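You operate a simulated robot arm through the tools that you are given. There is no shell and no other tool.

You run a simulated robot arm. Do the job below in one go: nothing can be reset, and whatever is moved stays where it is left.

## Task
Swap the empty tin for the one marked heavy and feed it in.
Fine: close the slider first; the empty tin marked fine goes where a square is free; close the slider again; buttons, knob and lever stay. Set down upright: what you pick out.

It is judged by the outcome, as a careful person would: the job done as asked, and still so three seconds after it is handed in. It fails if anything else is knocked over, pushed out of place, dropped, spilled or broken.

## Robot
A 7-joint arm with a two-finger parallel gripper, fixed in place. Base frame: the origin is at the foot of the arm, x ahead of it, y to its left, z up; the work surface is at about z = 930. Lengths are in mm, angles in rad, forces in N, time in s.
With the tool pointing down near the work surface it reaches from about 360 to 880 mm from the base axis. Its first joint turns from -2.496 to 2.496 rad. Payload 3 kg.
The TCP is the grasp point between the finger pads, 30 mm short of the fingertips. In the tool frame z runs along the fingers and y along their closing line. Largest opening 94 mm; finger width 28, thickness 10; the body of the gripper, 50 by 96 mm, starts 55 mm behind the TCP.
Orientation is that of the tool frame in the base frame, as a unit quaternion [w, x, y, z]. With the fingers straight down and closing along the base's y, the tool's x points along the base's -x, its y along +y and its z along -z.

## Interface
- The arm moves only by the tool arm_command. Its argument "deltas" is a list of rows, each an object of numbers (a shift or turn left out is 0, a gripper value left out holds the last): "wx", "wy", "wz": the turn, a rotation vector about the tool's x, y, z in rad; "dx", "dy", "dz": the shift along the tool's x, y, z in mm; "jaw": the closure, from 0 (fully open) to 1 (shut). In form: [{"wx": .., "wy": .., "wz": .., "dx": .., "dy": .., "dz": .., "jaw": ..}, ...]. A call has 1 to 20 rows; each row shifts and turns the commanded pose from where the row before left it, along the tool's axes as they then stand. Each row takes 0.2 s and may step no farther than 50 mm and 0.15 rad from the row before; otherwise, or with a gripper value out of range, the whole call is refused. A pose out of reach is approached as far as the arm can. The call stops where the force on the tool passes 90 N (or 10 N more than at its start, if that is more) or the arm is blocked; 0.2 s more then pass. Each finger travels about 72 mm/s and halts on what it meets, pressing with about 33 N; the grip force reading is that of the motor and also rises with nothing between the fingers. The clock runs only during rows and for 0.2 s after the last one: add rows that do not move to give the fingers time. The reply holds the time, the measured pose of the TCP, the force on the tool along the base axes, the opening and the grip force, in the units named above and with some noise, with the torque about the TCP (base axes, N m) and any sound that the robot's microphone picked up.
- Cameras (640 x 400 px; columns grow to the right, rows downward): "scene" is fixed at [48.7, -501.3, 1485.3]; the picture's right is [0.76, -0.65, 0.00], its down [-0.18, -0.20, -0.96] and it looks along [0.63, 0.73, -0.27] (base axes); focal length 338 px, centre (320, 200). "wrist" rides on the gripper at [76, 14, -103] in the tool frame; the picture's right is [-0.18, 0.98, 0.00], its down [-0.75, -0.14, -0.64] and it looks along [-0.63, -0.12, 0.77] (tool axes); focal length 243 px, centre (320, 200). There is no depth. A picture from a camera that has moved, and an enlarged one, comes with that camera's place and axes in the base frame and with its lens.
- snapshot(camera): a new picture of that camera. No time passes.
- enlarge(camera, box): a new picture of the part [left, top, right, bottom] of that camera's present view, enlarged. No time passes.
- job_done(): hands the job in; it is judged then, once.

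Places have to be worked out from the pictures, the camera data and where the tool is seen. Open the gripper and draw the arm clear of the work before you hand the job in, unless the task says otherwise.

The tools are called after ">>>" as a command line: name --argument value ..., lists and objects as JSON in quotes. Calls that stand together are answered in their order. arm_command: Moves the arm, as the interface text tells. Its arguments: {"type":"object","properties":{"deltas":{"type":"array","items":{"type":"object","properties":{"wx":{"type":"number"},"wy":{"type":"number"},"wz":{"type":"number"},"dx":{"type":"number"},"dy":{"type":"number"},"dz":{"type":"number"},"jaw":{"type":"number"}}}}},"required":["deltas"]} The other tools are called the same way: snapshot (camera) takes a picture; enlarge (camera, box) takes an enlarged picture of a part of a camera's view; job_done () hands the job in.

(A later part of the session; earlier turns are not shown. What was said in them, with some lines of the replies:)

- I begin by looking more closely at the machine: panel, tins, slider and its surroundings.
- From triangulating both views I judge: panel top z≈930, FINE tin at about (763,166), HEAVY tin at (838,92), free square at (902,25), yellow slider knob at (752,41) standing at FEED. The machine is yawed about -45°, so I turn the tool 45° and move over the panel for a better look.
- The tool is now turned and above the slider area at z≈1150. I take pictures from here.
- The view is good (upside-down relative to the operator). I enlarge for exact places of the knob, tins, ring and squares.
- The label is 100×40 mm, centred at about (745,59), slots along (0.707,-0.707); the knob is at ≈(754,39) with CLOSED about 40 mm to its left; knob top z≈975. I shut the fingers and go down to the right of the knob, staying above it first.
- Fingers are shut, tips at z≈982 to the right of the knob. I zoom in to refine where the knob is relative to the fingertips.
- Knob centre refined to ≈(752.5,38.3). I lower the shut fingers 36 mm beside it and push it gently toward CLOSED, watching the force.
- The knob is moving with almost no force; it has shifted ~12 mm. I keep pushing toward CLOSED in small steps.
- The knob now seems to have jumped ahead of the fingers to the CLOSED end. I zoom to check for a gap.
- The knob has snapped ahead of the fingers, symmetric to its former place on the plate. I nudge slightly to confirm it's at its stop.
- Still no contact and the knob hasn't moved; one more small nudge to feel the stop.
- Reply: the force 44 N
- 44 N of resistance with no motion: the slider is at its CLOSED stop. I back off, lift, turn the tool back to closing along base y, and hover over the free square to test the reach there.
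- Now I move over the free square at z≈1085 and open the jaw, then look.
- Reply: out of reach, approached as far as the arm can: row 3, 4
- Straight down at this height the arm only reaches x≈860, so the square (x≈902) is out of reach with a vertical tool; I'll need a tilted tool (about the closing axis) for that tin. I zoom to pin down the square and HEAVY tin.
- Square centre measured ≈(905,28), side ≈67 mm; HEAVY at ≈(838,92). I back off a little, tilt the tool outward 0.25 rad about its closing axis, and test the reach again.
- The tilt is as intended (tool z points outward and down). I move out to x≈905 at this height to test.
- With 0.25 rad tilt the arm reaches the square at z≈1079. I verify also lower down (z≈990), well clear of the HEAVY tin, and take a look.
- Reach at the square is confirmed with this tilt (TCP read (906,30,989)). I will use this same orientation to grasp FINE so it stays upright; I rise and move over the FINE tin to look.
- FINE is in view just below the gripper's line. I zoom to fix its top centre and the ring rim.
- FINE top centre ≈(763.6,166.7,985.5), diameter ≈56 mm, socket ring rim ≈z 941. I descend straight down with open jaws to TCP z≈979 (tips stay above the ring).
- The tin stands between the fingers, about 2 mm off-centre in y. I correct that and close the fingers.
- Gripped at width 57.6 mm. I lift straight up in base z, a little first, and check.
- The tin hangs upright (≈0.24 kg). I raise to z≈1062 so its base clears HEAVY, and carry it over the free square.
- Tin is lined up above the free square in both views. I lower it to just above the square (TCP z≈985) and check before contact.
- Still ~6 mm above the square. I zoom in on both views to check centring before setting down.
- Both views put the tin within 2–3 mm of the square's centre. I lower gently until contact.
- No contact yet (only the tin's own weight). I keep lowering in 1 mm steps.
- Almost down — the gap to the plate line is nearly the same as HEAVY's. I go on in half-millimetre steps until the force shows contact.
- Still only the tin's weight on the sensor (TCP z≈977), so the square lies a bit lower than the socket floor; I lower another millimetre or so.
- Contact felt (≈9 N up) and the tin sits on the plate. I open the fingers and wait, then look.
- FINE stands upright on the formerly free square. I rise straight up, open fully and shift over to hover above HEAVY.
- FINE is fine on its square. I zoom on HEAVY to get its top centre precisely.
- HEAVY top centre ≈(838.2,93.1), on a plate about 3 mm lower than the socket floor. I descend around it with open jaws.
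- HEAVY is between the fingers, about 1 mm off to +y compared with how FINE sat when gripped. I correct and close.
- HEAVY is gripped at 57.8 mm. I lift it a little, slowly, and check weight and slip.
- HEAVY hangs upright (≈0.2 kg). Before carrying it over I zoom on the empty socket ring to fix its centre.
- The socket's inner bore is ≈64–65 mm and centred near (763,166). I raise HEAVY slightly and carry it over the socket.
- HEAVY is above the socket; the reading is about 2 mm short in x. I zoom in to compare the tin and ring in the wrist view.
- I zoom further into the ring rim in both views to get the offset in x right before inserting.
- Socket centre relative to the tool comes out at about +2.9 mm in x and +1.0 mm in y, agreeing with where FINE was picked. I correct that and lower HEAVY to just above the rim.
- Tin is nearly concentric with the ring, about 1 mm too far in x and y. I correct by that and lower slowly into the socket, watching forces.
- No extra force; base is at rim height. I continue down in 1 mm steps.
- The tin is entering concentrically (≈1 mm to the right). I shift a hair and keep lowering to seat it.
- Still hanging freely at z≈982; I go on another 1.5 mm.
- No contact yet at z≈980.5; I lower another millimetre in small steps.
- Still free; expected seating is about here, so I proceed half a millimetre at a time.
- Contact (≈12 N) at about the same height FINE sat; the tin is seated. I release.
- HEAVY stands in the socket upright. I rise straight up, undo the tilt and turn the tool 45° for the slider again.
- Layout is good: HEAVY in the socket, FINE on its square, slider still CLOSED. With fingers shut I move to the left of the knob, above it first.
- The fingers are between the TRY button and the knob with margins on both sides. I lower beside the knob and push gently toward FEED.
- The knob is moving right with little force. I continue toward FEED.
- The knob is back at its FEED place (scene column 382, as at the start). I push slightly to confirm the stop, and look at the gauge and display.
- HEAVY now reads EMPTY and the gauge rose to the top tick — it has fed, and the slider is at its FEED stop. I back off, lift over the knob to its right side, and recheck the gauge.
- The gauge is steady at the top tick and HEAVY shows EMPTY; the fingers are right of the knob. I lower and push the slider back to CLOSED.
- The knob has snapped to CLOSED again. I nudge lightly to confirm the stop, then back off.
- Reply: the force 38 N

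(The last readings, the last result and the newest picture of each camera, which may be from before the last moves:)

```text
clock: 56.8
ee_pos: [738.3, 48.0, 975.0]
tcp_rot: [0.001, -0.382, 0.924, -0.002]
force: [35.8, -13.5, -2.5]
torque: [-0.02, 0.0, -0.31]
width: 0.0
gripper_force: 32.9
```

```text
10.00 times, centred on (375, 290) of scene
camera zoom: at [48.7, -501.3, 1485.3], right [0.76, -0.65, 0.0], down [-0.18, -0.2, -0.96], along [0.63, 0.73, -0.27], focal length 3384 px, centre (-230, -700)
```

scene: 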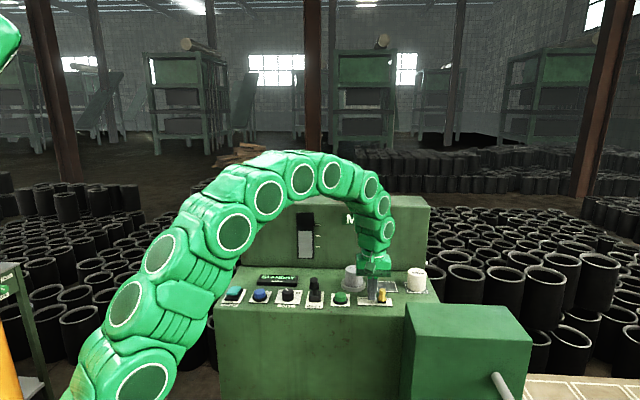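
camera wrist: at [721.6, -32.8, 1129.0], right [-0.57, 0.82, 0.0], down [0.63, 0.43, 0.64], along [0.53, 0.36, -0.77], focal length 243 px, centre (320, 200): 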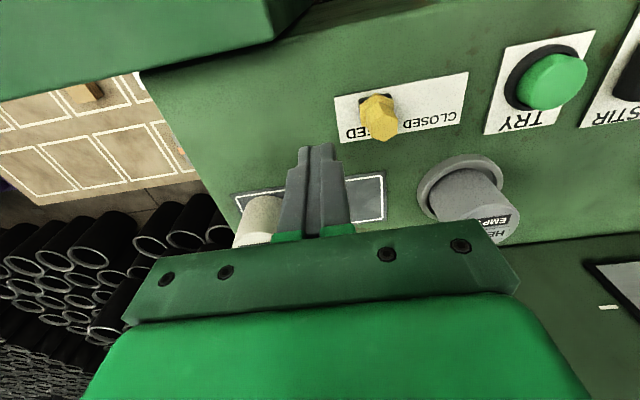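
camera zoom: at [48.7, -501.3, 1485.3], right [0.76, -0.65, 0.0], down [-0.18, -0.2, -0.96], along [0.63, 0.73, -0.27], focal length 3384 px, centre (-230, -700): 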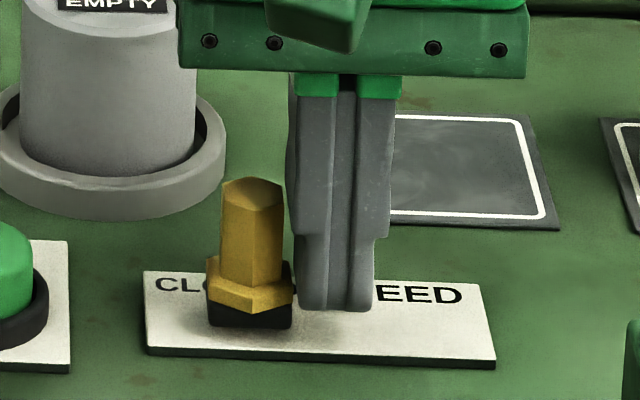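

The slider is against its CLOSED stop (≈38 N, not moving). I back off, lift well clear, open the gripper and withdraw.

>>> arm_command --deltas '[{"dy": -8}, {"dy": -8}, {"dz": -30}, {"dz": -40}, {"dz": -45}, {"dz": -45, "jaw": 0}, {"dx": 5.7, "dy": 34, "dz": -16}, {"dx": 5.7, "dy": 34, "dz": -16}, {"dx": 5.7, "dy": 34, "dz": -16}, {"dx": 5.7, "dy": 34, "dz": -16}, {"dx": 5.7, "dy": 34, "dz": -16}, {}, {}]'

>>> snapshot --camera "scene"

>>> enlarge --camera "scene" --box '[200, 250, 440, 400]'

>>> enlarge --camera "scene" --box '[335, 250, 431, 310]'

```text
clock: 59.6
ee_pos: [609.2, 138.7, 1215.5]
tcp_rot: [0.001, -0.382, 0.924, -0.001]
force: [0.4, -0.7, 0.0]
torque: [0.02, -0.01, 0.04]
width: 93.8
gripper_force: 0.1
```

```text
taken
```

scene: 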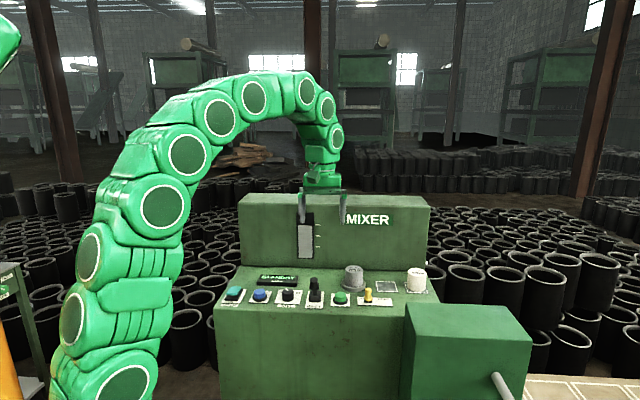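

```text
2.67 times, centred on (320, 325) of scene
camera zoom: at [48.7, -501.3, 1485.3], right [0.76, -0.65, 0.0], down [-0.18, -0.2, -0.96], along [0.63, 0.73, -0.27], focal length 902 px, centre (320, -133)
```

zoom: 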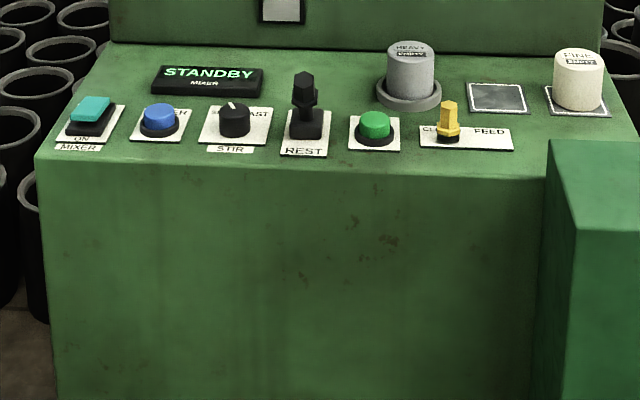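

```text
6.67 times, centred on (383, 280) of scene
camera zoom: at [48.7, -501.3, 1485.3], right [0.76, -0.65, 0.0], down [-0.18, -0.2, -0.96], along [0.63, 0.73, -0.27], focal length 2256 px, centre (-100, -333)
```

zoom: 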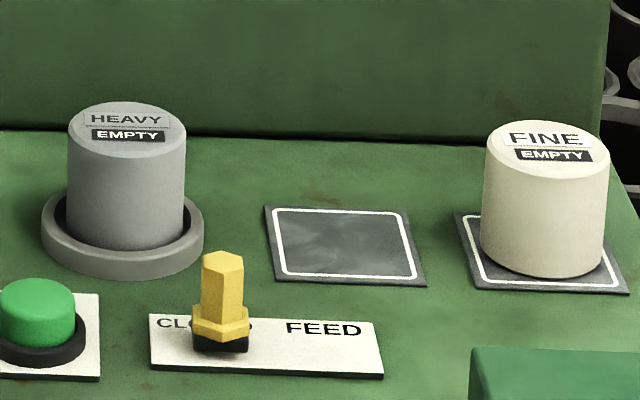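

Everything is as asked: slider at CLOSED, HEAVY seated in the socket and fed, FINE upright on its square, buttons, knob and lever untouched. The arm is clear and the gripper open, so I hand the job in.

>>> job_done

```text
The job is handed in.
```

The heavy tin is now in the socket and fed in, and the job is handed in.

- **Slider:** I closed it first, opened it to feed, then closed it again. Both times it pressed firmly against its CLOSED stop.
- **Fine tin:** the empty tin marked fine stands upright on the square that was free.
- **Heavy tin:** it stands upright in the socket. While the slider was open, its label changed to EMPTY and the gauge rose to the top tick and stayed there.
- **Buttons, knob and lever:** I left these alone. They look unchanged in the last pictures, and the display still reads STANDBY.

The gripper is open and the arm is clear of the machine.
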